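You operate a simulated robot arm through the tools that you are given. There is no shell and no other tool. Be economical: measure what you need, move in short steps, check, and stop when the job is done.

You run a simulated robot arm. Do the job below in one go: nothing can be reset, and whatever is moved stays where it is left.

JOB
Wipe the oil off the plate on the chuck, release it, demagnetise it and test it on the meter pad.
Fine: green pad, back in its place; switch off once the plate is clear; the last test shows 5 or less. Set down upright: green scouring pad. What is to be rubbed or washed off counts as gone when no trace of it is left.
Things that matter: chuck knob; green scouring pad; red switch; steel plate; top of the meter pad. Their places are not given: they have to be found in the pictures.

It is judged by the outcome, as a careful person would: the job done as asked, and still so three seconds after it is handed in. It fails if anything else is knocked over, pushed out of place, dropped, spilled or broken.

ROBOT AND FRAMES
A 7-joint arm with a two-finger parallel gripper, fixed in place. Base frame: the origin is at the foot of the arm, x ahead of it, y to its left, z up; the work surface is at about z = 0.9. Lengths are in m, angles in degrees, forces in N, time in s.
With the tool pointing down near the work surface it reaches from about 0.3 to 0.68 m from the base axis. Its first joint turns from -66.0 to 66.0 degrees. Payload 1.57 kg.
The tool frame sits at the grasp point between the pads (the TCP): z along the fingers, y along the line on which they close. The tips reach 0.03 m beyond it. The gripper opens to 0.11 m. The fingers are 0.024 m wide and 0.012 m thick; the gripper's body (0.048 by 0.112 m) begins 0.078 m behind the TCP.
Orientation is told as [roll, pitch, yaw] about the base's x, y, z axes, in that order, counted from this pose: with the fingers straight down and closing along the base's y, the tool's x points along the base's -x, its y along +y and its z along -z.

CONTROLS
- The arm moves only by the tool play_rows. Its argument "moves" is a list of rows, each a list of 7 numbers: the shift along the base's x, y, z in units of 20 mm (1.0 is 20 mm), then the turn, a rotation vector about the base's x, y, z in units of 5 degrees (1.0 is 5 degrees), then the gripper command, from -1 (fully open) to 1 (shut), values between in proportion. In form: [[x, y, z, rx, ry, rz, claw], ...]. A call has 1 to 8 rows; each row shifts and turns the commanded pose from where the row before left it. A call with a number of a shift or a turn outside -1 to 1 is refused whole. Each row takes 0.2 s and may step no farther than 0.05 m and 8.6 degrees from the row before; otherwise, or with a gripper value out of range, the whole call is refused. A pose out of reach is approached as far as the arm can. The call stops where the force on the tool passes 40 N (or 10 N more than at its start, if that is more) or the arm is blocked; 0.2 s more then pass. Each finger travels about 0.108 m/s and halts on what it meets, pressing with about 21 N; the grip force reading is that of the motor and also rises with nothing between the fingers. The clock runs only during rows and for 0.2 s after the last one: add rows that do not move to give the fingers time. The reply holds the time, the measured pose of the TCP, the force on the tool along the base axes, the opening and the grip force, in the units named above and with some noise, with the torque about the TCP (base axes, N m) and any sound that the robot's microphone picked up.
- Cameras (640 x 400 px; columns grow to the right, rows downward): "scene" is fixed at [0.1701, -0.3961, 1.403]; the picture's right is [0.74, -0.67, 0.00], its down [-0.39, -0.43, -0.81] and it looks along [0.55, 0.61, -0.58] (base axes); focal length 238 px, centre (320, 200). "wrist" rides on the gripper at [0.07, 0.016, -0.141] in the tool frame; the picture's right is [-0.23, 0.97, 0.00], its down [-0.86, -0.20, -0.48] and it looks along [-0.47, -0.11, 0.88] (tool axes); focal length 222 px, centre (320, 200).
- capture(camera): a new picture of that camera. It takes no simulated time.
- locate(camera, pixels): for up to 12 pixels [column, row] of the newest picture of that camera ("zoom" is the newest enlarged one), the place [x, y, z] in the base frame of the surface seen there, good to about 0.002 m. It takes no simulated time.
- zoom(camera, box): a new picture of the part [left, top, right, bottom] of that camera's present view, enlarged. It takes no simulated time.
- finish_job(): hands the job in; it is judged then, once.

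Keep the steps short. Do not move on a guess: measure, check each grasp and each placing, and mend mistakes. In all there are 80 turns and 38 pictures (those below and enlarged ones count). Leave the gripper open and the arm clear of the work at the hand-in unless told otherwise, and finish with a single line.

The tools are called after "Emit:" as a command line: name --pt "numbers of a row" for each row, then --argument value for the rest, lists and objects as JSON in quotes. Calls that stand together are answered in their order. play_rows: Moves the arm, as the interface text tells. Its arguments: {"type":"object","properties":{"moves":{"type":"array"}},"required":["moves"]} The other tools are called the same way: capture (camera) takes a picture; locate (camera, pixels) gives the place of the surface under pixels of a picture; zoom (camera, box) takes an enlarged picture of a part of a camera's view; finish_job () hands the job in.

At the start:

```text
time: 0.0
tool_pos: [0.3843, -0.1844, 1.248]
tcp_rot: [0.0, 0.0, -0.1]
wrist_force: [0.0, -0.1, 0.1]
moment: [0.02, -0.04, -0.03]
grip_width: 0.1101
grasp_force: 0.1
```

scene: 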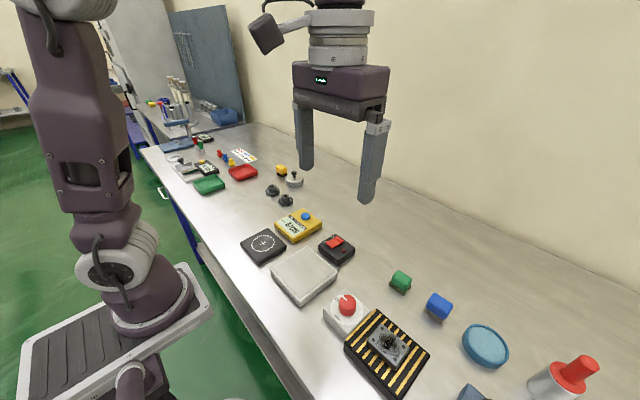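
wrist: 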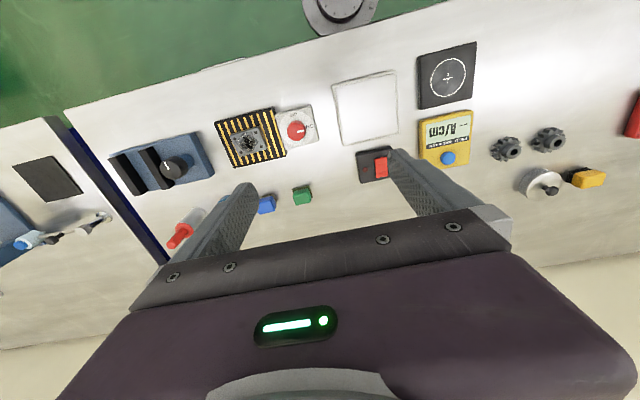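

I see the chuck (striped) with a plate at about (388,345), a red knob at (346,305), a white block (305,275), a red switch (335,245), a black pad with a circle (263,245) and a yellow meter (298,225). I'll zoom in on these first.

Emit:
zoom --camera "scene" --box '[230, 200, 390, 300]'

Emit:
zoom --camera "scene" --box '[310, 260, 534, 400]'

Emit:
locate --camera "scene" --pixels '[[388, 345], [346, 306], [305, 270], [335, 242], [263, 245], [400, 280], [438, 305], [485, 342], [290, 228], [306, 216], [372, 340], [405, 346]]'

```text
4.00 times, centred on (310, 250) of scene
```

zoom: 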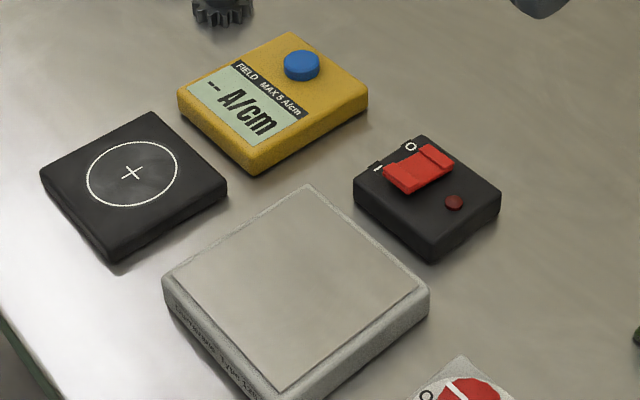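

```text
2.86 times, centred on (422, 330) of scene
```

zoom: 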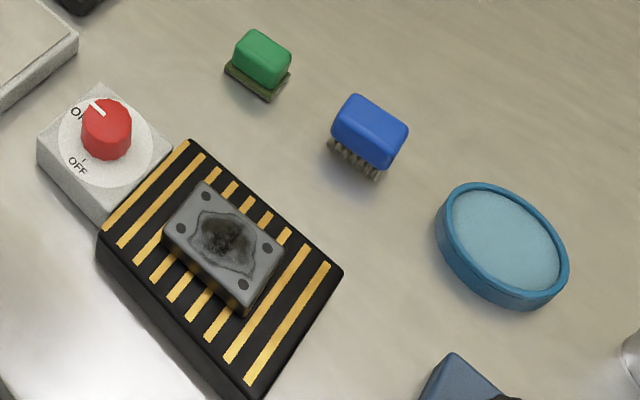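

```text
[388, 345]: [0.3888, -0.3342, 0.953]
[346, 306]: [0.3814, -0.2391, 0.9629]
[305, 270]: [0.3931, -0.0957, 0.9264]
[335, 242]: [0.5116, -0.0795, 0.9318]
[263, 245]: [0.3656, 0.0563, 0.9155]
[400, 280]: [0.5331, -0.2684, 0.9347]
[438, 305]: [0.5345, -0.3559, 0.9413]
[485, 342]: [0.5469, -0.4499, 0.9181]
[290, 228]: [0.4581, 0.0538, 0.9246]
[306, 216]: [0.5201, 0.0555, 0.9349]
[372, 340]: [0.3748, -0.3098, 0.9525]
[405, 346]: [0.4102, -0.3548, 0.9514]
```

Next I'll read the label on the white block, check the switch up close and take a closer look at the pad.

Emit:
zoom --camera "scene" --box '[265, 265, 329, 305]'

Emit:
zoom --camera "wrist" --box '[200, 50, 488, 230]'

Emit:
zoom --camera "scene" --box '[380, 262, 428, 292]'

Emit:
locate --camera "zoom" --pixels '[[250, 120], [420, 165], [280, 250], [170, 170], [350, 160], [200, 260], [120, 190], [330, 290], [430, 250]]'

```text
10.00 times, centred on (297, 285) of scene
```

zoom: 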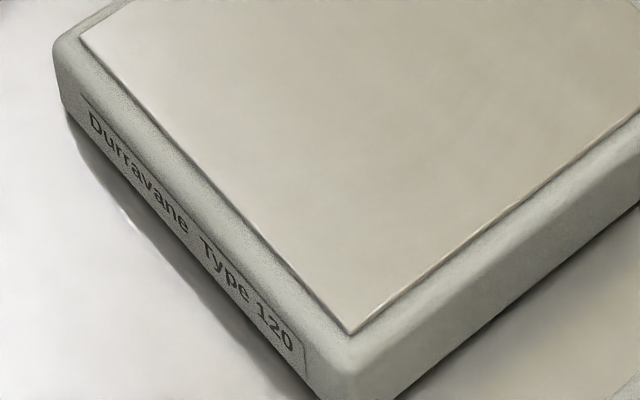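

```text
2.22 times, centred on (344, 140) of wrist
```

zoom: 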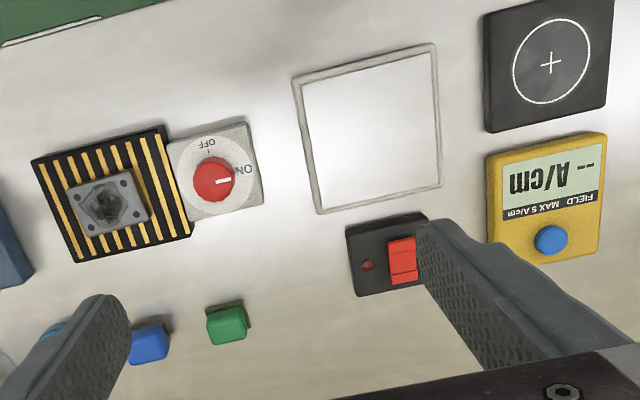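

```text
13.33 times, centred on (404, 277) of scene
```

zoom: 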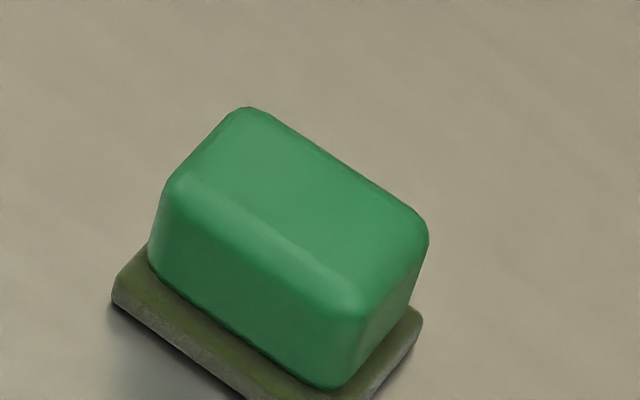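

```text
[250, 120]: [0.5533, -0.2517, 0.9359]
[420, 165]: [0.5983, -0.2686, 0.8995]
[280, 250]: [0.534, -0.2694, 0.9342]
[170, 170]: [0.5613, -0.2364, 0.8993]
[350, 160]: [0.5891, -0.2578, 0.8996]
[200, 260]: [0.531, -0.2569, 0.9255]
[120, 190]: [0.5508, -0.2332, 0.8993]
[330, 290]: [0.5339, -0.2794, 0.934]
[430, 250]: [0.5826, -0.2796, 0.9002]
```

Now I'll measure the corners and edges of the green pad precisely in that zoom.

Emit:
locate --camera "scene" --pixels '[[393.3, 275.8], [405.5, 285.5], [410.5, 279.5], [398.5, 271.0], [389.2, 283.6], [398.5, 291.2], [364, 331], [377, 326], [408, 345], [396, 364]]'

Emit:
zoom --camera "scene" --box '[340, 305, 436, 365]'

Emit:
locate --camera "zoom" --pixels '[[320, 260], [165, 180], [255, 120], [475, 235], [400, 330], [160, 195], [390, 350], [480, 255], [230, 180], [400, 250], [300, 70], [100, 330]]'

```text
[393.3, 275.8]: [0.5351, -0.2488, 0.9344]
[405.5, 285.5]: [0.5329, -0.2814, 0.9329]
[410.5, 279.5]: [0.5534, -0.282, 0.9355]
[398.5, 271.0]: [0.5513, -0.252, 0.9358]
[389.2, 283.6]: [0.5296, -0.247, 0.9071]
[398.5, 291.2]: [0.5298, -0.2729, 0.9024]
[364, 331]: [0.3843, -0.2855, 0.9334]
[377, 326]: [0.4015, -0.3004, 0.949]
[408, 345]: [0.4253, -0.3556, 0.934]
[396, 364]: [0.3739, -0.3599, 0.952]
```

```text
6.67 times, centred on (388, 335) of scene
```

zoom: 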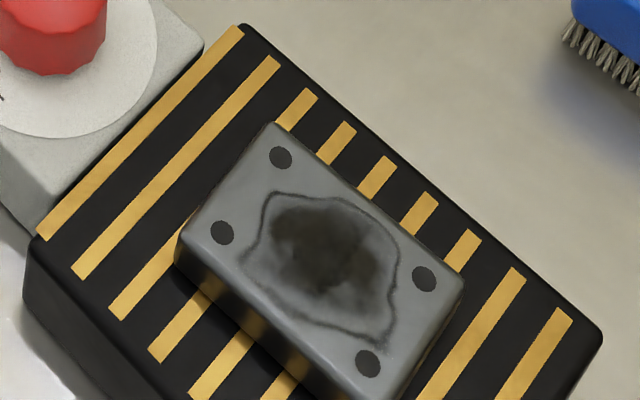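

```text
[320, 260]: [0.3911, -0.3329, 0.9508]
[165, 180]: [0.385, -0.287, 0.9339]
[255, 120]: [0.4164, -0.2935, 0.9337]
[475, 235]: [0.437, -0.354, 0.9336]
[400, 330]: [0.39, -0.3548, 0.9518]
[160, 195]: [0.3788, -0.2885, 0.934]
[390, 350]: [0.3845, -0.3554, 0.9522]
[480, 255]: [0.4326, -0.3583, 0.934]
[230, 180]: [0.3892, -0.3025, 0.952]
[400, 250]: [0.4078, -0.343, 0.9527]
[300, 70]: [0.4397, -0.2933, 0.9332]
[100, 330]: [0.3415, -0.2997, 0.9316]
```

The pad's handle is about 26 mm (x) by 38 mm (y), centred near (0.543, -0.266), with its top at z 0.936. The plate is about 42 by 58 mm, with its centre near (0.390, -0.331) and its top at 0.952. I'll move above the pad with the gripper partly open.

Emit:
play_rows --pt "1 -0.5 -1 0 0 0 -0.4" --pt "1 -0.5 -1 0 0 0 -0.4" --pt "1 -0.5 -1 0 0 0 -0.4" --pt "1 -0.5 -1 0 0 0 -0.4" --pt "1 -0.5 -1 0 0 0 -0.4" --pt "1 -0.5 -1 0 0 0 -0.4" --pt "1 -0.5 -1 0 0 0 -0.4" --pt "0.9 -0.58 -1 0 0 0 -0.4"

Emit:
play_rows --pt "0 0 -1 0 0 0 -0.4" --pt "0 0 -1 0 0 0 -0.4" --pt "0 0 -1 0 0 0 -0.4" --pt "0 0 0 0 0 0 -0.4"

Emit:
capture --camera "wrist"

```text
time: 1.8
tool_pos: [0.5445, -0.2691, 1.0855]
tcp_rot: [0.1, 0.0, 0.1]
wrist_force: [0.2, -0.5, 0.7]
moment: [0.0, 0.01, 0.0]
grip_width: 0.077
grasp_force: 0.0
```

```text
time: 2.8
tool_pos: [0.545, -0.2641, 1.0262]
tcp_rot: [-0.1, 0.0, 0.0]
wrist_force: [-0.7, 0.4, 0.3]
moment: [0.01, -0.01, -0.01]
grip_width: 0.077
grasp_force: 0.2
```

```text
29 pictures are left
```

wrist: 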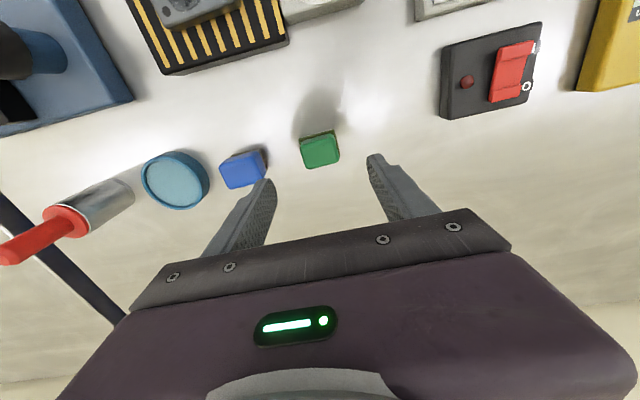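

The pad's yaw looks close to zero. I'll locate the handle corners in the wrist view.

Emit:
locate --camera "wrist" --pixels '[[302, 143], [334, 137], [338, 158], [309, 165], [320, 150], [335, 148], [304, 153], [301, 138], [239, 170], [265, 175], [223, 165]]'

```text
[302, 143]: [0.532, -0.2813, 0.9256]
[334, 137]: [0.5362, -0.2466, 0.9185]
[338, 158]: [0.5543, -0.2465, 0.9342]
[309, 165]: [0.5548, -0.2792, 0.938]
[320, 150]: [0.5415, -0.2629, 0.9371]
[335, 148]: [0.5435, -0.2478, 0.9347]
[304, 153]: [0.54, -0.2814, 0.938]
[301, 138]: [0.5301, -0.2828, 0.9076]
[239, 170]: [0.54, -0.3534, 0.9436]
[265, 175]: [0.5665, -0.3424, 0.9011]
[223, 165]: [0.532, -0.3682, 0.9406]
```

The handle centre is at (0.544, -0.264), which the TCP matches. I'll go down to TCP z ≈ 0.944 and close.

Emit:
play_rows --pt "0 0 -1 0 0 0 -0.4" --pt "0 0 -1 0 0 0 -0.4" --pt "0 0 -1 0 0 0 -0.4" --pt "0 0 -0.95 0 0 0 -0.4" --pt "0 0 0 0 0 0 -0.4"

Emit:
play_rows --pt "0 0 0 0 0 0 0.3" --pt "0 0 0 0 0 0 1" --pt "0 0 0 0 0 0 1" --pt "0 0 0 0 0 0 1"

```text
time: 4.0
tool_pos: [0.5447, -0.2638, 0.9481]
tcp_rot: [0.0, 0.0, 0.0]
wrist_force: [0.0, -0.6, -0.6]
moment: [0.01, -0.01, 0.0]
grip_width: 0.0771
grasp_force: 0.1
```

```text
time: 5.0
tool_pos: [0.5455, -0.2639, 0.948]
tcp_rot: [0.0, 0.0, 0.0]
wrist_force: [-0.3, 0.6, -0.1]
moment: [0.02, 0.01, 0.06]
grip_width: 0.0392
grasp_force: 21.1
```

The pad is held (39 mm, 21 N). I'll lift it and carry it above the plate.

Emit:
play_rows --pt "0 0 1 0 0 0 1" --pt "0 0 1 0 0 0 1" --pt "0 0 1 0 0 0 1" --pt "0 0 1 0 0 0 1" --pt "0 0 1 0 0 0 1" --pt "0 0 0 0 0 0 1"

Emit:
play_rows --pt "-0.97 -0.42 0 0 0 0 1" --pt "-0.97 -0.42 0 0 0 0 1" --pt "-0.97 -0.42 0 0 0 0 1" --pt "-0.97 -0.42 0 0 0 0 1" --pt "-0.97 -0.42 0 0 0 0 1" --pt "-0.97 -0.42 0 0 0 0 1" --pt "-0.97 -0.42 0 0 0 0 1" --pt "-0.97 -0.42 0 0 0 0 1"

Emit:
capture --camera "wrist"

```text
time: 6.4
tool_pos: [0.545, -0.2671, 1.0494]
tcp_rot: [0.1, 0.0, 0.0]
wrist_force: [-0.5, 0.4, 0.1]
moment: [-0.01, -0.01, 0.01]
grip_width: 0.0
grasp_force: 21.4
```

```text
time: 8.2
tool_pos: [0.3861, -0.3323, 1.0485]
tcp_rot: [0.0, 0.0, 0.1]
wrist_force: [-0.1, -0.1, -0.3]
moment: [0.05, -0.01, 0.01]
grip_width: 0.0
grasp_force: 20.6
```

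```text
28 pictures are left
```

wrist: 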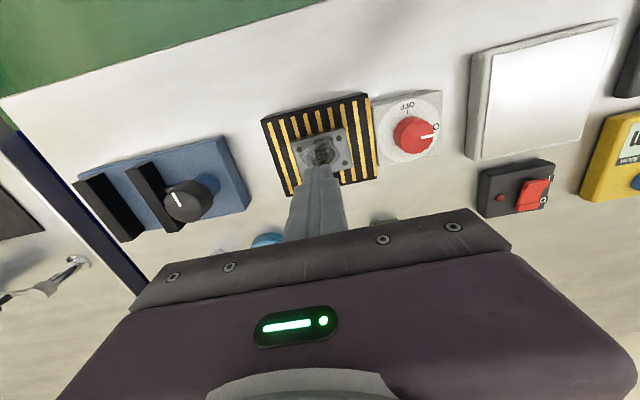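

The gripper is now shut empty, so the pad slipped out during the lift. I'll see where it is.

Emit:
zoom --camera "scene" --box '[372, 252, 468, 312]'

Emit:
locate --camera "scene" --pixels '[[393.3, 275.8], [405.5, 285.5], [410.5, 279.5], [398.5, 271.0], [389.2, 283.6], [398.5, 291.2], [401, 277]]'

```text
6.67 times, centred on (420, 282) of scene
```

zoom: 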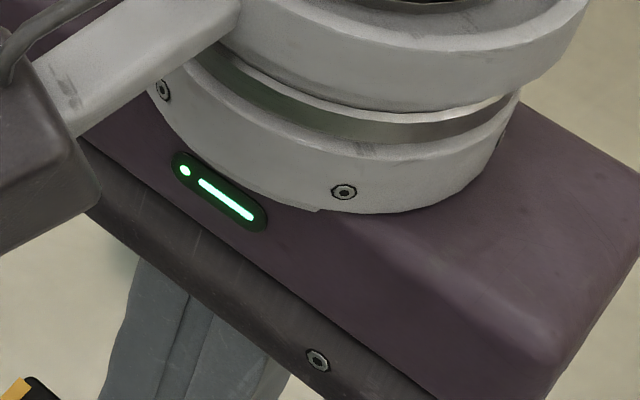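

```text
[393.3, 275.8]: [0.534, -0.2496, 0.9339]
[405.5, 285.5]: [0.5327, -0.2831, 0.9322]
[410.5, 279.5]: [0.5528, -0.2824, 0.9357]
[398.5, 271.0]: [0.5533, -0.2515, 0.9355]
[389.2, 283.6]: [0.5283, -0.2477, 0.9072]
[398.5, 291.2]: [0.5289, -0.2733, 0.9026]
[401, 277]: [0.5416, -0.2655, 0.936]
```

The arm blocks that view, and those readings belong to the old picture. I'll go back above the pad, open the gripper, and look.

Emit:
play_rows --pt "0.97 0.42 0 0 0 0 1" --pt "0.97 0.42 0 0 0 0 1" --pt "0.97 0.42 0 0 0 0 1" --pt "0.97 0.42 0 0 0 0 1" --pt "0.97 0.42 0 0 0 0 0" --pt "0.97 0.42 0 0 0 0 -0.4" --pt "0.97 0.42 0 0 0 0 -0.4" --pt "0.97 0.42 0 0 0 0 -0.4"

Emit:
capture --camera "wrist"

```text
time: 10.0
tool_pos: [0.5424, -0.2655, 1.0476]
tcp_rot: [0.0, -0.1, 0.0]
wrist_force: [0.0, 0.1, 0.1]
moment: [0.0, 0.02, 0.03]
grip_width: 0.0769
grasp_force: 0.0
```

```text
26 pictures are left
```

wrist: 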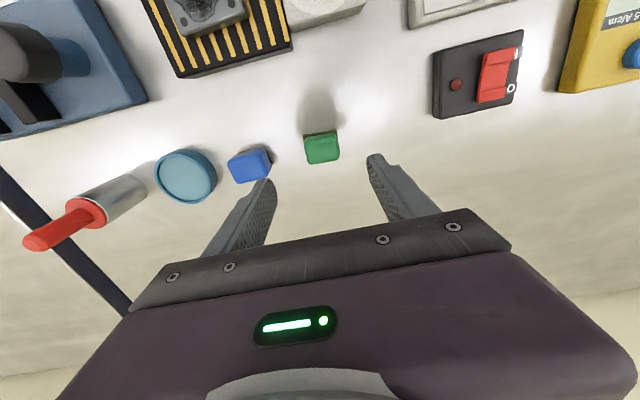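

The pad still stands upright. I'll zoom in and measure its place, including the base slab.

Emit:
zoom --camera "wrist" --box '[288, 118, 352, 178]'

Emit:
locate --camera "wrist" --pixels '[[306, 142], [335, 136], [339, 156], [311, 162], [322, 148], [337, 146], [307, 152], [305, 139], [335, 133]]'

```text
6.67 times, centred on (320, 148) of wrist
```

zoom: 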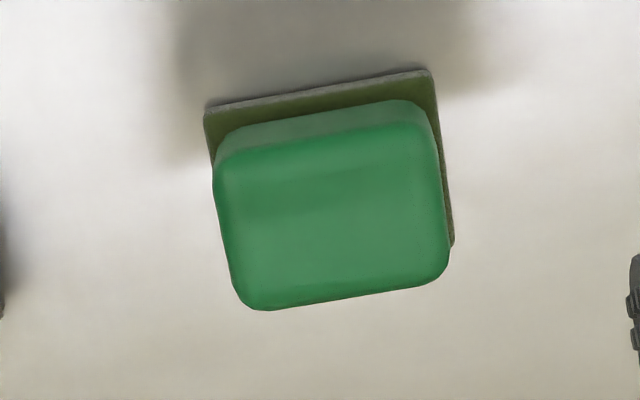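

```text
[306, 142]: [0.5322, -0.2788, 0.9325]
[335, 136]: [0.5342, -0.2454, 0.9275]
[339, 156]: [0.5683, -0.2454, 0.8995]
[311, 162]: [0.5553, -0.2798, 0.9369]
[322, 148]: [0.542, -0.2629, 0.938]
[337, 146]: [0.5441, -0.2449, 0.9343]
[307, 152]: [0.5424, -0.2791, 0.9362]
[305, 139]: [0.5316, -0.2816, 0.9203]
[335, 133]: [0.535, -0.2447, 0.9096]
```

The pad hasn't moved. The last grip was too high on the rounded handle, so I'll go about 7 mm deeper, to tips just above the base slab. I'll lift slowly and check.

Emit:
play_rows --pt "0.05 0.1 -1 0 0 0 -0.4" --pt "0 0 -1 0 0 0 -0.4" --pt "0 0 -1 0 0 0 -0.4" --pt "0 0 -1 0 0 0 -0.4" --pt "0 0 -1 0 0 0 -0.4" --pt "0 0 -0.4 0 0 0 -0.4" --pt "0 0 0 0 0 0 -0.4"

```text
time: 11.6
tool_pos: [0.5418, -0.264, 0.9396]
tcp_rot: [0.0, 0.0, 0.0]
wrist_force: [-0.1, 0.7, 0.1]
moment: [0.02, 0.04, -0.03]
grip_width: 0.077
grasp_force: 0.1
```

TCP is at z 0.9396 with no contact. I'll close, wait, then lift 2 cm slowly.

Emit:
play_rows --pt "0 0 0 0 0 0 0.3" --pt "0 0 0 0 0 0 1" --pt "0 0 0 0 0 0 1" --pt "0 0 0 0 0 0 1" --pt "0 0 0 0 0 0 1"

Emit:
play_rows --pt "0 0 0.2 0 0 0 1" --pt "0 0 0.2 0 0 0 1" --pt "0 0 0.2 0 0 0 1" --pt "0 0 0.2 0 0 0 1" --pt "0 0 0.2 0 0 0 1" --pt "0 0 0 0 0 0 1"

```text
time: 12.8
tool_pos: [0.5428, -0.2629, 0.94]
tcp_rot: [0.0, 0.0, 0.0]
wrist_force: [-0.8, -0.8, -0.1]
moment: [-0.02, -0.01, 0.0]
grip_width: 0.0393
grasp_force: 21.7
```

```text
time: 14.2
tool_pos: [0.5418, -0.2642, 0.9607]
tcp_rot: [-0.1, 0.1, 0.0]
wrist_force: [0.2, 0.4, -1.5]
moment: [0.0, -0.03, 0.0]
grip_width: 0.0392
grasp_force: 21.2
```

It's held at 39 mm with a weight reading. I'll lift further.

Emit:
play_rows --pt "0 0 0.5 0 0 0 1" --pt "0 0 0.7 0 0 0 1" --pt "0 0 0.7 0 0 0 1" --pt "0 0 0.7 0 0 0 1" --pt "0 0 0.7 0 0 0 1" --pt "0 0 0.7 0 0 0 1" --pt "0 0 0 0 0 0 1"

Emit:
play_rows --pt "-0.6 -0.3 0 0 0 0 1" --pt "-1 -0.42 0 0 0 0 1" --pt "-1 -0.42 0 0 0 0 1" --pt "-1 -0.42 0 0 0 0 1" --pt "-1 -0.42 0 0 0 0 1" --pt "-1 -0.42 0 0 0 0 1" --pt "-1 -0.42 0 0 0 0 1" --pt "-1 -0.5 0 0 0 0 1"

Emit:
capture --camera "wrist"

```text
time: 15.8
tool_pos: [0.5445, -0.2657, 1.0417]
tcp_rot: [0.0, 0.1, -0.1]
wrist_force: [0.5, -1.2, -0.5]
moment: [0.02, 0.02, 0.01]
grip_width: 0.0392
grasp_force: 20.8
```

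```text
time: 17.6
tool_pos: [0.3927, -0.3314, 1.0403]
tcp_rot: [-0.1, 0.0, 0.0]
wrist_force: [0.2, -0.1, -0.1]
moment: [-0.01, -0.04, 0.0]
grip_width: 0.0395
grasp_force: 21.1
```

```text
24 pictures are left
```

wrist: 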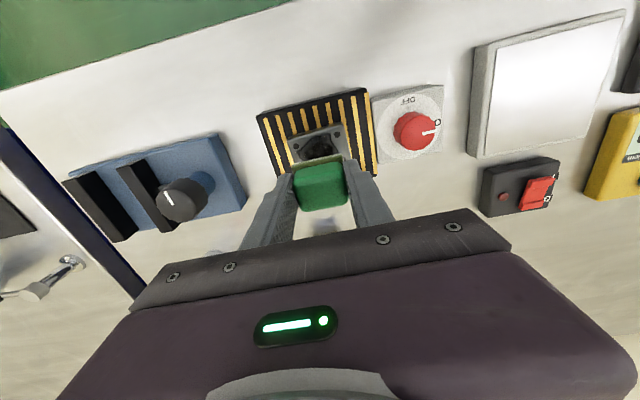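

The pad is held above the plate and should touch at TCP z ≈ 0.992. I'll come down gently to contact.

Emit:
play_rows --pt "-0.1 0 -0.7 0 0 0 1" --pt "0 0 -0.7 0 0 0 1" --pt "0 0 -0.6 0 0 0 1" --pt "0 0 -0.25 0 0 0 1" --pt "0 0 -0.15 0 0 0 1" --pt "0 0 -0.15 0 0 0 1" --pt "0 0 0 0 0 0 1"

```text
time: 19.2
tool_pos: [0.3912, -0.3304, 0.9896]
tcp_rot: [-0.1, -0.1, 0.1]
wrist_force: [1.0, 1.4, 20.7]
moment: [0.13, -0.1, 0.01]
grip_width: 0.0394
grasp_force: 20.5
```

Contact at 21 N. I'll ease up slightly, then rub back and forth with short strokes.

Emit:
play_rows --pt "0 0 -0.0 0 0 0 1" --pt "0 0.6 0.04 0 0 0 1" --pt "0 -0.6 0 0 0 0 1" --pt "0 -0.6 0 0 0 0 1" --pt "0.5 0 0 0 0 0 1" --pt "0 0.6 0 0 0 0 1" --pt "0 0.6 0 0 0 0 1" --pt "-0.5 0 0 0 0 0 1"

Emit:
play_rows --pt "-0.5 0 0 0 0 0 1" --pt "0 -0.6 0 0 0 0 1" --pt "0 -0.6 0 0 0 0 1" --pt "0.5 0 0 0 0 0 1" --pt "0 0.6 0 0 0 0 1" --pt "0.4 0 0 0 0 0 1" --pt "-0.8 0 0 0 0 0 1" --pt "0.4 0 0 0 0 0 1"

```text
time: 21.0
tool_pos: [0.3909, -0.3187, 0.9899]
tcp_rot: [0.0, 0.0, 0.0]
wrist_force: [-0.3, 0.8, -0.6]
moment: [-0.02, 0.02, 0.0]
grip_width: 0.0392
grasp_force: 21.1
```

```text
time: 22.8
tool_pos: [0.3898, -0.33, 0.9911]
tcp_rot: [0.0, 0.0, 0.0]
wrist_force: [-0.4, -0.6, -0.7]
moment: [0.0, 0.02, 0.01]
grip_width: 0.0389
grasp_force: 21.3
```

There is no more contact force, so the pad has crept up a little in the grip. I'll lower in small steps to press again.

Emit:
play_rows --pt "0 0 -0.06 0 0 0 1" --pt "0 0 -0.06 0 0 0 1" --pt "0 0 0 0 0 0 1"

```text
time: 23.6
tool_pos: [0.3897, -0.3298, 0.9898]
tcp_rot: [-0.1, -0.1, 0.1]
wrist_force: [0.6, 3.3, 23.5]
moment: [0.14, 0.0, 0.02]
grip_width: 0.039
grasp_force: 20.9
```

That reads 23 N, so the contact is stiff. I'll ease by 0.6 mm and stroke again.

Emit:
play_rows --pt "0 0 0.03 0 0 0 1" --pt "0 0.3 0 0 0 0 1" --pt "0 0 0 0 0 0 1"

Emit:
play_rows --pt "0 0.4 0 0 0 0 1" --pt "0 -0.6 0 0 0 0 1" --pt "0 -0.7 0 0 0 0 1" --pt "0.45 0 0 0 0 0 1" --pt "0 0.6 0 0 0 0 1" --pt "0 0.6 0 0 0 0 1" --pt "-0.45 0 0 0 0 0 1"

Emit:
play_rows --pt "-0.45 0 0 0 0 0 1" --pt "0 -0.6 0 0 0 0 1" --pt "0 -0.6 0 0 0 0 1" --pt "0.45 0 0 0 0 0 1" --pt "0 0.6 0 0 0 0 1"

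```text
time: 24.4
tool_pos: [0.3878, -0.3229, 0.9902]
tcp_rot: [-0.3, -0.1, 0.1]
wrist_force: [0.1, -11.4, 31.4]
moment: [-0.23, 0.0, -0.05]
grip_width: 0.039
grasp_force: 20.3
```

```text
time: 24.9
tool_pos: [0.389, -0.3174, 0.989]
tcp_rot: [0.2, 0.0, 0.2]
wrist_force: [0.0, -0.1, 7.8]
moment: [-0.11, -0.03, 0.03]
grip_width: 0.0391
grasp_force: 21.2
stopped in row 2: the force on the tool passed its limit at 50 N (the readings are from after the stop); the commanded pose is now the measured one
```

```text
time: 25.8
tool_pos: [0.3808, -0.3395, 0.9892]
tcp_rot: [0.1, -0.1, 0.1]
wrist_force: [-0.5, 0.3, 7.0]
moment: [-0.14, 0.08, -0.04]
grip_width: 0.0391
grasp_force: 20.5
stopped in row 4: the force on the tool passed its limit at 42 N (the readings are from after the stop); the commanded pose is now the measured one
```

The rubbing force is spiking, so I'll lift and check the plate.

Emit:
play_rows --pt "0 0 0.5 0 0 0 1" --pt "0 0 1 0 0 0 1" --pt "0.9 0 0.6 0 0 0 1" --pt "1 0 0 0 0 0 1" --pt "1 0 0 0 0 0 1" --pt "0 0 0 0 0 0 1"

Emit:
zoom --camera "wrist" --box '[240, 50, 400, 150]'

```text
time: 27.2
tool_pos: [0.4383, -0.3384, 1.0312]
tcp_rot: [0.3, 0.0, 0.1]
wrist_force: [-0.3, 0.0, -0.6]
moment: [-0.02, 0.01, 0.02]
grip_width: 0.0391
grasp_force: 21.1
```

```text
4.00 times, centred on (320, 100) of wrist
```

zoom: 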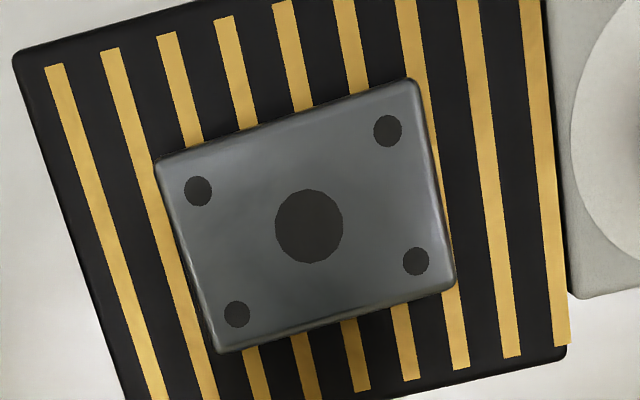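

The plate is clean: only its drilled holes show. Now I'll return the pad to (0.5425, -0.264).

Emit:
play_rows --pt "0.8 0.5 0.3 0 0 0 1" --pt "0.9 0.65 0 0 0 0 1" --pt "0.9 0.65 0 0 0 0 1" --pt "0.9 0.65 0 0 0 0 1" --pt "0.9 0.65 0 0 0 0 1" --pt "0.81 0.6 0 0 0 0 1" --pt "0 0 0 0 0 0 1"

Emit:
play_rows --pt "0 0 -0.8 0 0 0 1" --pt "0 0 -0.8 0 0 0 1" --pt "0 0 -0.8 0 0 0 1" --pt "0 0 -0.8 0 0 0 1" --pt "0 0 -0.7 0 0 0 1" --pt "0 0 -0.3 0 0 0 1" --pt "0 0 0 0 0 0 1"

```text
time: 28.8
tool_pos: [0.5415, -0.2646, 1.0369]
tcp_rot: [0.3, 0.1, 0.1]
wrist_force: [-0.1, 0.2, -0.4]
moment: [-0.04, -0.04, 0.01]
grip_width: 0.039
grasp_force: 21.0
```

```text
time: 30.4
tool_pos: [0.544, -0.2662, 0.953]
tcp_rot: [0.3, 0.0, 0.1]
wrist_force: [0.4, -0.3, -1.4]
moment: [0.0, -0.01, 0.02]
grip_width: 0.039
grasp_force: 21.1
```

I'm at z 0.953. Now the final bit down to touch.

Emit:
play_rows --pt "0 0.05 -0.35 0 0 0 1" --pt "0 0 -0.2 0 0 0 1" --pt "0 0 -0.1 0 0 0 1" --pt "0 0 0 0 0 0 1"

```text
time: 31.4
tool_pos: [0.544, -0.2656, 0.9406]
tcp_rot: [0.3, -0.1, 0.2]
wrist_force: [-0.3, 0.3, -1.2]
moment: [0.02, -0.01, -0.01]
grip_width: 0.0391
grasp_force: 20.8
```

Still hanging free. I'll go down in 1 mm steps.

Emit:
play_rows --pt "0 0 -0.05 0 0 0 1" --pt "0 0 -0.05 0 0 0 1" --pt "0 0 0 0 0 0 1"

```text
time: 32.2
tool_pos: [0.5434, -0.2653, 0.938]
tcp_rot: [0.2, 0.0, 0.2]
wrist_force: [-0.3, 1.2, 0.4]
moment: [-0.05, 0.01, 0.02]
grip_width: 0.0392
grasp_force: 21.3
```

It's just touching. I'll press another 0.6 mm, open and rise.

Emit:
play_rows --pt "0 0 -0.03 0 0 0 1" --pt "0 0 0 0 0 0 1" --pt "0 0 0 0 0 0 0.2" --pt "0 0 0 0 0 0 -0.4" --pt "0 0 0 0 0 0 -0.4"

Emit:
play_rows --pt "0 0 0.5 0 0 0 -0.4" --pt "0 0 1 0 0 0 -0.4" --pt "0 0 1 0 0 0 -0.4" --pt "0 0 1 0 0 0 -0.4" --pt "0 0 1 0 0 0 -0.4" --pt "0 0 0.9 0 0 0 -0.4" --pt "0 0 0 0 0 0 -0.4"

Emit:
capture --camera "wrist"

Emit:
locate --camera "wrist" --pixels '[[306, 142], [335, 136], [311, 162], [322, 148], [337, 146], [307, 152], [305, 139], [335, 133]]'

```text
time: 33.4
tool_pos: [0.5438, -0.2639, 0.9385]
tcp_rot: [0.2, 0.0, 0.2]
wrist_force: [1.3, 4.3, 19.1]
moment: [-0.53, -0.08, 0.07]
grip_width: 0.0726
grasp_force: 0.0
```

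```text
time: 35.0
tool_pos: [0.5434, -0.2632, 1.0461]
tcp_rot: [0.3, 0.0, 0.2]
wrist_force: [-0.1, -0.2, -0.2]
moment: [-0.01, 0.02, 0.0]
grip_width: 0.077
grasp_force: 0.1
```

```text
22 pictures are left
```

wrist: 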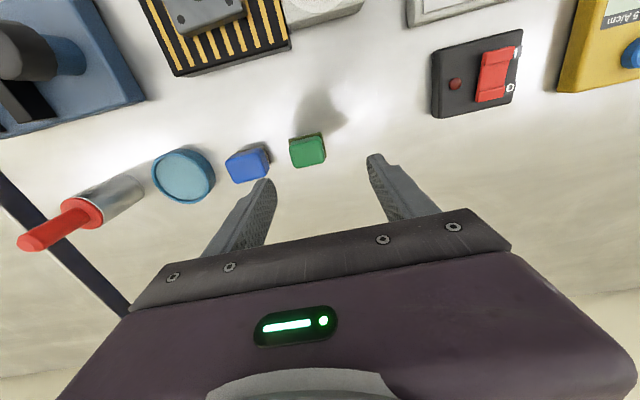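

```text
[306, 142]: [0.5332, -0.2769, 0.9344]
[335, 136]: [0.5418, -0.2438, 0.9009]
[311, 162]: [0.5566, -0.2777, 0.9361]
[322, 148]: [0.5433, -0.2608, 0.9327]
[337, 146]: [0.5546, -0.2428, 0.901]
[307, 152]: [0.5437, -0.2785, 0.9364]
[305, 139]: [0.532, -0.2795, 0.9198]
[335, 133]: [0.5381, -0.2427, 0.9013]
```

The pad now looks shifted by about 15 mm toward -y (columns 290–326, previously 304–339). I'll measure it.

Emit:
zoom --camera "wrist" --box '[276, 120, 340, 180]'

Emit:
locate --camera "wrist" --pixels '[[291, 145], [321, 139], [325, 159], [299, 165], [308, 151], [323, 149], [293, 154], [289, 141], [320, 133], [267, 160], [264, 150]]'

```text
6.67 times, centred on (308, 150) of wrist
```

zoom: 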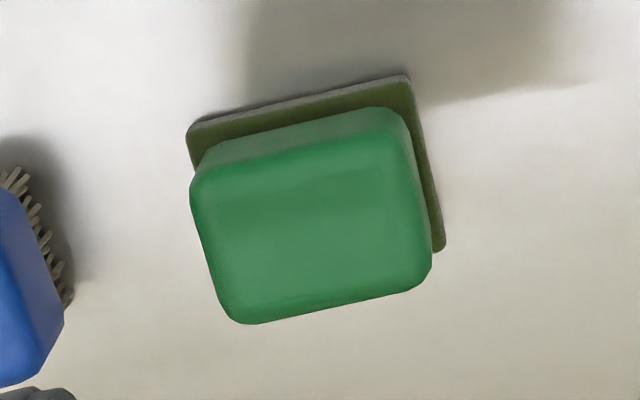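

```text
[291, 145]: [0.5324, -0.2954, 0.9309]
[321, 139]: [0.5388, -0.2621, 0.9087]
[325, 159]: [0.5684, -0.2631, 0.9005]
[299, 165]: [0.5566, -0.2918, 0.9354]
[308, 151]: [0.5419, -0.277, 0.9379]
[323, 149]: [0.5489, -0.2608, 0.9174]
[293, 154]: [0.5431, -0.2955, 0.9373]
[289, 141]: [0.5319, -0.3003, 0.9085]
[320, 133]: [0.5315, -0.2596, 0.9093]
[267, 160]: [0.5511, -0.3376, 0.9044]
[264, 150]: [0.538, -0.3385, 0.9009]
```

The pad shifted -15 mm in y because the tips were resting on its slab as the fingers opened. I'll regrip it at y -0.279, slightly higher (tips clear of the slab) and with a smaller opening because the brush is close.

Emit:
play_rows --pt "0 -0.78 -0.6 0 0 0 -0.1" --pt "0 0 -1 0 0 0 -0.1" --pt "0 0 -1 0 0 0 -0.1" --pt "0 0 -1 0 0 0 -0.1" --pt "0 0 -1 0 0 0 -0.1" --pt "0 0 -0.55 0 0 0 -0.1" --pt "0 0 0 0 0 0 -0.1"

```text
time: 36.6
tool_pos: [0.5437, -0.2819, 0.9417]
tcp_rot: [0.3, 0.0, 0.2]
wrist_force: [-0.1, -0.2, 0.3]
moment: [-0.01, 0.05, -0.04]
grip_width: 0.0607
grasp_force: 0.1
```

No contact force. I'll close and lift about 10 mm.

Emit:
play_rows --pt "0 0 0 0 0 0 0.3" --pt "0 0 0 0 0 0 1" --pt "0 0 0 0 0 0 1" --pt "0 0 0 0 0 0 1"

Emit:
play_rows --pt "0 0 0.2 0 0 0 1" --pt "0 0 0.3 0 0 0 1" --pt "0 0 0.3 0 0 0 1" --pt "0 0 0 0 0 0 1"

Emit:
capture --camera "wrist"

```text
time: 37.6
tool_pos: [0.5443, -0.2806, 0.9417]
tcp_rot: [0.3, 0.0, 0.3]
wrist_force: [0.9, -0.8, 0.1]
moment: [-0.02, -0.01, 0.03]
grip_width: 0.0393
grasp_force: 20.9
```

```text
time: 38.6
tool_pos: [0.5438, -0.2814, 0.9581]
tcp_rot: [0.3, -0.1, 0.2]
wrist_force: [-0.3, 0.2, -0.6]
moment: [-0.01, 0.05, 0.01]
grip_width: 0.0396
grasp_force: 20.7
```

```text
20 pictures are left
```

wrist: 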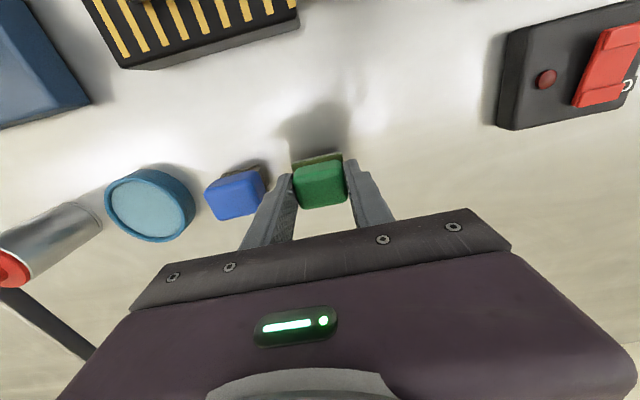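

It's held. I'll shift +0.017 in y, -0.001 in x, and lower to just above contact.

Emit:
play_rows --pt "-0.03 0.42 0 0 0 0 1" --pt "-0.03 0.43 0 0 0 0 1" --pt "0 0 -0.3 0 0 0 1" --pt "0 0 -0.3 0 0 0 1" --pt "0 0 -0.1 0 0 0 1" --pt "0 0 0 0 0 0 1"

```text
time: 40.0
tool_pos: [0.5427, -0.2614, 0.944]
tcp_rot: [0.3, -0.1, 0.2]
wrist_force: [0.1, -0.7, -0.5]
moment: [-0.01, 0.01, 0.02]
grip_width: 0.0391
grasp_force: 20.9
```

Emit:
play_rows --pt "0 -0.06 -0.04 0 0 0 1" --pt "0 0 -0.04 0 0 0 1" --pt "0 0 0 0 0 0 1"

```text
time: 40.8
tool_pos: [0.5434, -0.2637, 0.9429]
tcp_rot: [0.2, 0.0, 0.3]
wrist_force: [0.9, -0.1, -0.4]
moment: [-0.04, -0.02, 0.0]
grip_width: 0.0392
grasp_force: 21.3
```

Another 1 mm down.

Emit:
play_rows --pt "0 0 -0.05 0 0 0 1" --pt "0 0 0 0 0 0 1"

```text
time: 41.4
tool_pos: [0.5428, -0.2641, 0.9416]
tcp_rot: [0.3, 0.1, 0.2]
wrist_force: [0.2, -0.6, -1.1]
moment: [-0.01, -0.01, 0.01]
grip_width: 0.0392
grasp_force: 21.3
```

Emit:
play_rows --pt "0 0 -0.03 0 0 0 1" --pt "0 0 -0.02 0 0 0 1" --pt "0 0 0 0 0 0 1"

```text
time: 42.2
tool_pos: [0.542, -0.2634, 0.94]
tcp_rot: [0.2, -0.1, 0.3]
wrist_force: [0.1, 5.0, 15.5]
moment: [0.05, 0.04, -0.01]
grip_width: 0.0391
grasp_force: 21.1
```

It is now pressed at 15 N. I'll ease up 1 mm, then open gradually while rising slightly.

Emit:
play_rows --pt "0 0 0.04 0 0 0 1" --pt "0 0 0 0 0 0 1" --pt "0 0 0 0 0 0 0.2" --pt "0 0 0.05 0 0 0 0.1" --pt "0 0 0.05 0 0 0 -0.1" --pt "0 0 0 0 0 0 -0.1"

Emit:
play_rows --pt "0 0 0.5 0 0 0 -0.1" --pt "0 0 1 0 0 0 -0.1" --pt "0 0 1 0 0 0 -0.1" --pt "0 0 1 0 0 0 -0.1" --pt "0 0 1 0 0 0 -0.4" --pt "0 0 0.65 0 0 0 -0.4" --pt "0 0 0 0 0 0 -0.4"

Emit:
capture --camera "wrist"

Emit:
locate --camera "wrist" --pixels '[[306, 142], [335, 136], [311, 162], [322, 148], [337, 146], [307, 152], [305, 139], [335, 133]]'

```text
time: 43.6
tool_pos: [0.5425, -0.2646, 0.9447]
tcp_rot: [0.2, 0.1, 0.2]
wrist_force: [0.5, -0.1, 1.5]
moment: [0.02, 0.03, -0.02]
grip_width: 0.0604
grasp_force: 0.0
```

```text
time: 45.2
tool_pos: [0.5405, -0.264, 1.0469]
tcp_rot: [0.3, 0.0, 0.0]
wrist_force: [0.5, 0.3, -0.2]
moment: [-0.01, 0.03, 0.01]
grip_width: 0.0771
grasp_force: 0.0
```

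```text
19 pictures are left
```

wrist: 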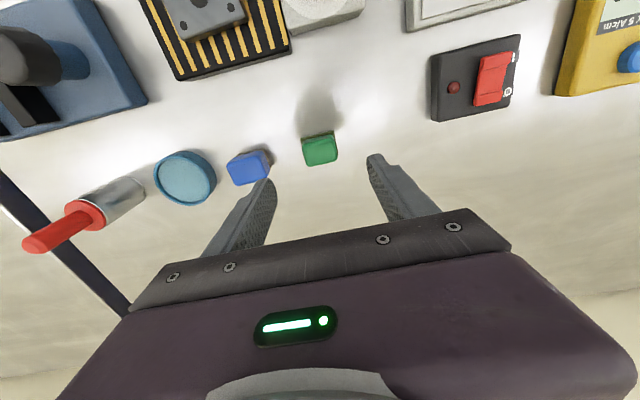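

```text
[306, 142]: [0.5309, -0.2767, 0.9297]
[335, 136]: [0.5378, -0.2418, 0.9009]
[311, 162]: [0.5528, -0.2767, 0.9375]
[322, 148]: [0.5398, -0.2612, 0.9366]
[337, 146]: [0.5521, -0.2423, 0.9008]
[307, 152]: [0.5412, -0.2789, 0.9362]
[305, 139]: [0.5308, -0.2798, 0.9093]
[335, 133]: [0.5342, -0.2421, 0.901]
```

The pad is back in place to within 1–2 mm and upright. Next is the knob, so I'll move above it.

Emit:
play_rows --pt "-0.97 0.16 0.1 0 0 0 -0.4" --pt "-0.97 0.16 0.1 0 0 0 -0.4" --pt "-0.97 0.16 0.1 0 0 0 -0.4" --pt "-0.97 0.16 0.1 0 0 0 -0.4" --pt "-0.97 0.16 0.1 0 0 0 -0.4" --pt "-0.97 0.16 0.1 0 0 0 -0.4" --pt "-0.97 0.16 0.1 0 0 0 -0.4" --pt "-0.97 0.16 0 0 0 0 -0.4"

Emit:
zoom --camera "wrist" --box '[240, 90, 400, 190]'

Emit:
locate --camera "zoom" --pixels '[[320, 200], [280, 200], [360, 200], [320, 160], [320, 240], [400, 200], [240, 200], [320, 280], [380, 190], [320, 120], [250, 120], [420, 300]]'

```text
time: 47.0
tool_pos: [0.3861, -0.2382, 1.0583]
tcp_rot: [0.3, 0.0, 0.1]
wrist_force: [0.2, 0.3, -0.3]
moment: [0.0, 0.0, 0.02]
grip_width: 0.077
grasp_force: 0.1
```

```text
4.00 times, centred on (320, 140) of wrist
```

zoom: 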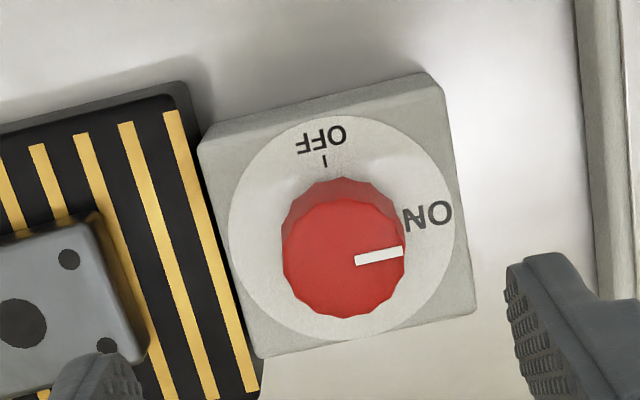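

```text
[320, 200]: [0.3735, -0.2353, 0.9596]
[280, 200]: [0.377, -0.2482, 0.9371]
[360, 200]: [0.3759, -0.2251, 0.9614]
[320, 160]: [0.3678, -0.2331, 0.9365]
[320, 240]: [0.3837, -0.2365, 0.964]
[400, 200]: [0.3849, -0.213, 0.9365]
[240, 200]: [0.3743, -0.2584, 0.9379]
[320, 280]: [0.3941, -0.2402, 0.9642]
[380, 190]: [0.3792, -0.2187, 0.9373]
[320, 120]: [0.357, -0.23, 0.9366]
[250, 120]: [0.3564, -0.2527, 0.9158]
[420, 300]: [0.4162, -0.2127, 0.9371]
```

The knob centre is at ≈(0.390, -0.232), with its top at 0.964, diameter ~31 mm and dial at 0.937. The pointer faces +y (ON), and OFF is toward -x, which is +90° counter-clockwise. I'll pre-turn the gripper -45° and move over the centre.

Emit:
play_rows --pt "0.18 0.31 0 0 0 -1 -0.3" --pt "0 0 0 0 0 -1 -0.3" --pt "0 0 0 0 0 -1 -0.3" --pt "0 0 0 0 0 -1 -0.3" --pt "0 0 -0.4 0 0 -1 -0.3" --pt "0 0 -0.4 0 0 -1 -0.3" --pt "0 0 -0.4 0 0 -1 -0.3" --pt "0 0 -0.4 0 0 -1 -0.3"

Emit:
play_rows --pt "0 0 -0.7 0 0 -1 -0.3" --pt "0 0 -0.7 0 0 0 -0.3" --pt "0 0 -0.7 0 0 0 -0.3" --pt "0 0 -0.5 0 0 0 -0.3" --pt "0 0 0 0 0 0 -0.3"

```text
time: 48.8
tool_pos: [0.3916, -0.2328, 1.0279]
tcp_rot: [0.2, -0.1, -40.0]
wrist_force: [0.0, -0.1, -0.3]
moment: [0.03, -0.02, 0.02]
grip_width: 0.0713
grasp_force: 0.0
```

```text
time: 50.0
tool_pos: [0.3916, -0.2324, 0.9754]
tcp_rot: [0.3, 0.0, -45.0]
wrist_force: [-0.7, -0.8, -0.2]
moment: [-0.01, 0.03, -0.01]
grip_width: 0.0716
grasp_force: 0.1
```

Tips are at 0.945 around the knob. I'll close.

Emit:
play_rows --pt "-0.06 0 -0.1 0 0 0 -0.3" --pt "0 0 0 0 0 0 0.4" --pt "0 0 0 0 0 0 1" --pt "0 0 0 0 0 0 1" --pt "0 0 0 0 0 0 1"

```text
time: 51.2
tool_pos: [0.3897, -0.2323, 0.974]
tcp_rot: [0.3, 0.0, -44.8]
wrist_force: [3.2, 3.8, -0.4]
moment: [0.11, -0.19, 0.01]
grip_width: 0.0347
grasp_force: 41.9
```

The knob is gripped (35 mm). I'll turn it +90° counter-clockwise.

Emit:
play_rows --pt "0 0 0 0 0 1 1" --pt "0 0 0 0 0 1 1" --pt "0 0 0 0 0 1 1" --pt "0 0 0 0 0 1 1" --pt "0 0 0 0 0 1 1" --pt "0 0 0 0 0 1 1" --pt "0 0 0 0 0 1 1" --pt "0 0 0 0 0 1 1"

Emit:
play_rows --pt "0 0 0 0 0 1 1" --pt "0 0 0 0 0 1 1" --pt "0 0 0 0 0 1 1" --pt "0 0 0 0 0 1 1" --pt "0 0 0 0 0 1 1" --pt "0 0 0 0 0 1 1" --pt "0 0 0 0 0 1 1" --pt "0 0 0 0 0 1 1"

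Emit:
play_rows --pt "0 0 0 0 0 1 1" --pt "0 0 0 0 0 1 1" --pt "0 0 0 0 0 0.3 1" --pt "0 0 0 0 0 0 1"

```text
time: 53.0
tool_pos: [0.3878, -0.2317, 0.9763]
tcp_rot: [0.3, 0.1, -4.7]
wrist_force: [7.4, 11.4, -29.3]
moment: [0.25, -0.15, -0.01]
grip_width: 0.0343
grasp_force: 42.1
```

```text
time: 54.8
tool_pos: [0.3887, -0.2328, 0.9752]
tcp_rot: [0.2, 0.0, 35.3]
wrist_force: [0.5, 20.1, 2.9]
moment: [0.83, -0.1, 0.0]
grip_width: 0.0343
grasp_force: 41.6
```

```text
time: 55.8
tool_pos: [0.3901, -0.2328, 0.9743]
tcp_rot: [0.2, 0.0, 46.6]
wrist_force: [-7.3, 16.1, 27.5]
moment: [0.46, 0.35, -0.61]
grip_width: 0.0347
grasp_force: 42.4
```

There is now a reaction torque of about -0.6 N m, so it's likely at its stop. I'll ease back, open, rise and look.

Emit:
play_rows --pt "0 0 0 0 0 -0.2 1" --pt "0 0 0 0 0 0 0.2" --pt "0 0 0 0 0 0 -0.3" --pt "0 0 0 0 0 0 -0.3" --pt "0 0 0.5 0 0 0 -0.3" --pt "0 0 1 0 0 0 -0.3" --pt "0 0 1 0 0 0 -0.3" --pt "0 0 1 0 0 0 -0.3"

Emit:
play_rows --pt "0 0 0.6 0 0 -1 -0.3" --pt "0 0 0 0 0 -1 -0.3" --pt "0 0 0 0 0 -1 -0.3" --pt "0 -0.5 0 0 0 -1 -0.3" --pt "0 -1 0 0 0 -1 -0.3" --pt "0 -1 0 0 0 -1 -0.3" --pt "0 -1 0 0 0 -1 -0.3" --pt "0 -0.5 0 0 0 -1 -0.3"

Emit:
zoom --camera "wrist" --box '[240, 80, 440, 205]'

```text
time: 57.6
tool_pos: [0.389, -0.2319, 1.0447]
tcp_rot: [0.4, -0.1, 45.7]
wrist_force: [-0.5, 1.0, -0.6]
moment: [-0.02, 0.02, -0.01]
grip_width: 0.0718
grasp_force: 0.1
```

```text
time: 59.4
tool_pos: [0.3884, -0.3141, 1.0572]
tcp_rot: [0.3, 0.1, 5.6]
wrist_force: [-0.2, 0.0, 0.8]
moment: [0.0, 0.01, -0.02]
grip_width: 0.0718
grasp_force: 0.0
```

```text
3.20 times, centred on (340, 142) of wrist
```

zoom: 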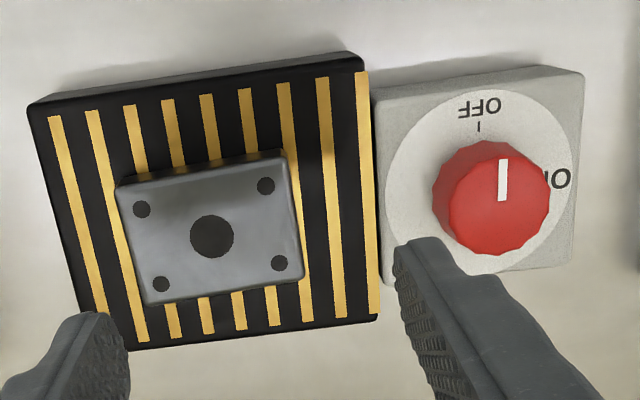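

The knob pointer is at OFF. The plate's edges look parallel to the present gripper yaw. I'll measure the plate.

Emit:
locate --camera "zoom" --pixels '[[211, 236], [141, 208], [266, 186], [279, 263], [161, 284], [122, 190], [283, 160], [298, 272], [155, 300], [330, 250]]'

```text
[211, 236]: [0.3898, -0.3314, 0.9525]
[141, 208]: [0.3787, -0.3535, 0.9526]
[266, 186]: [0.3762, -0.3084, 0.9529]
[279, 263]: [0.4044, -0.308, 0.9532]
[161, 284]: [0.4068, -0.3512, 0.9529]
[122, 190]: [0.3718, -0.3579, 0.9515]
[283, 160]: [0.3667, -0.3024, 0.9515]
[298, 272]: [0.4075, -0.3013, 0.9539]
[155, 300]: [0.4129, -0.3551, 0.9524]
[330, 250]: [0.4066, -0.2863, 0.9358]
```

The plate centre is at (0.3905, -0.331) with yaw ≈ 4°. I'll go down around its 58 mm length with the tips just above the chuck.

Emit:
play_rows --pt "0.1 -0.85 0 0 0 -0.32 -0.45" --pt "0 0 -1 0 0 0 -0.45" --pt "0 0 -1 0 0 0 -0.45" --pt "0 0 -1 0 0 0 -0.45" --pt "0 0 -0.8 0 0 0 -0.45" --pt "0 0 -0.5 0 0 0 -0.45" --pt "0 0 0 0 0 0 -0.45"

```text
time: 61.0
tool_pos: [0.3922, -0.3287, 0.9701]
tcp_rot: [0.4, 0.1, 4.1]
wrist_force: [-0.1, -0.2, 0.3]
moment: [-0.03, 0.02, -0.01]
grip_width: 0.0798
grasp_force: 0.0
```

TCP is at z 0.970. I'll go 1.5 mm lower, then close.

Emit:
play_rows --pt "0 -0.06 -0.08 0 0 0 -0.45" --pt "0 0 0 0 0 0 0" --pt "0 0 0 0 0 0 0.5" --pt "0 0 0 0 0 0 1" --pt "0 0 0 0 0 0 1"

Emit:
play_rows --pt "0 0 0.2 0 0 0 1" --pt "0 0 0.2 0 0 0 1" --pt "0 0 0.2 0 0 0 1" --pt "0 0 0.3 0 0 0 1" --pt "0 0 0.3 0 0 0 1" --pt "0 0 0 0 0 0 1"

```text
time: 62.2
tool_pos: [0.3927, -0.33, 0.9692]
tcp_rot: [0.3, 0.0, 4.1]
wrist_force: [0.1, 1.4, 1.2]
moment: [0.09, 0.03, -0.04]
grip_width: 0.0621
grasp_force: 20.5
```

```text
time: 63.6
tool_pos: [0.3922, -0.3308, 0.9935]
tcp_rot: [0.3, 0.0, 4.0]
wrist_force: [-0.6, -0.8, -3.8]
moment: [0.0, -0.01, 0.02]
grip_width: 0.0618
grasp_force: 20.7
```

The plate is released and held (3.8 N). I'll lift it high and locate the block's top corners, switch ends and meter pad from the first scene picture (nothing there has moved).

Emit:
play_rows --pt "0 0 0.6 0 0 0 1" --pt "0 0 0.8 0 0 0 1" --pt "0 0 0.8 0 0 0 1" --pt "0 0 0.8 0 0 0 1" --pt "0 0 0.8 0 0 0 1" --pt "0 0 0 0 0 0 1"

Emit:
locate --camera "scene" --pixels '[[306, 248], [333, 271], [301, 296], [274, 271], [267, 229], [284, 247], [258, 262], [242, 243], [262.8, 243.3], [328, 246], [341, 239], [305, 216]]'

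```text
time: 65.0
tool_pos: [0.3913, -0.3299, 1.0693]
tcp_rot: [0.3, 0.1, 4.1]
wrist_force: [0.6, 0.3, -3.1]
moment: [0.02, 0.02, 0.01]
grip_width: 0.0621
grasp_force: 21.6
```

```text
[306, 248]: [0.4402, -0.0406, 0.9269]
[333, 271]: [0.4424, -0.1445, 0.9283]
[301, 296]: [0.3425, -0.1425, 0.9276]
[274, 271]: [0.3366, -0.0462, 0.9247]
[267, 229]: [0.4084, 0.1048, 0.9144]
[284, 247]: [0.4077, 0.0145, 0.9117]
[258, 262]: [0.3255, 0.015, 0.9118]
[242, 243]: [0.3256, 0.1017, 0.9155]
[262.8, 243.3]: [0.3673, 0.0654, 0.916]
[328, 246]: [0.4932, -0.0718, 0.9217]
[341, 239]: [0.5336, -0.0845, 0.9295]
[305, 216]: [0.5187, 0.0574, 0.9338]
```

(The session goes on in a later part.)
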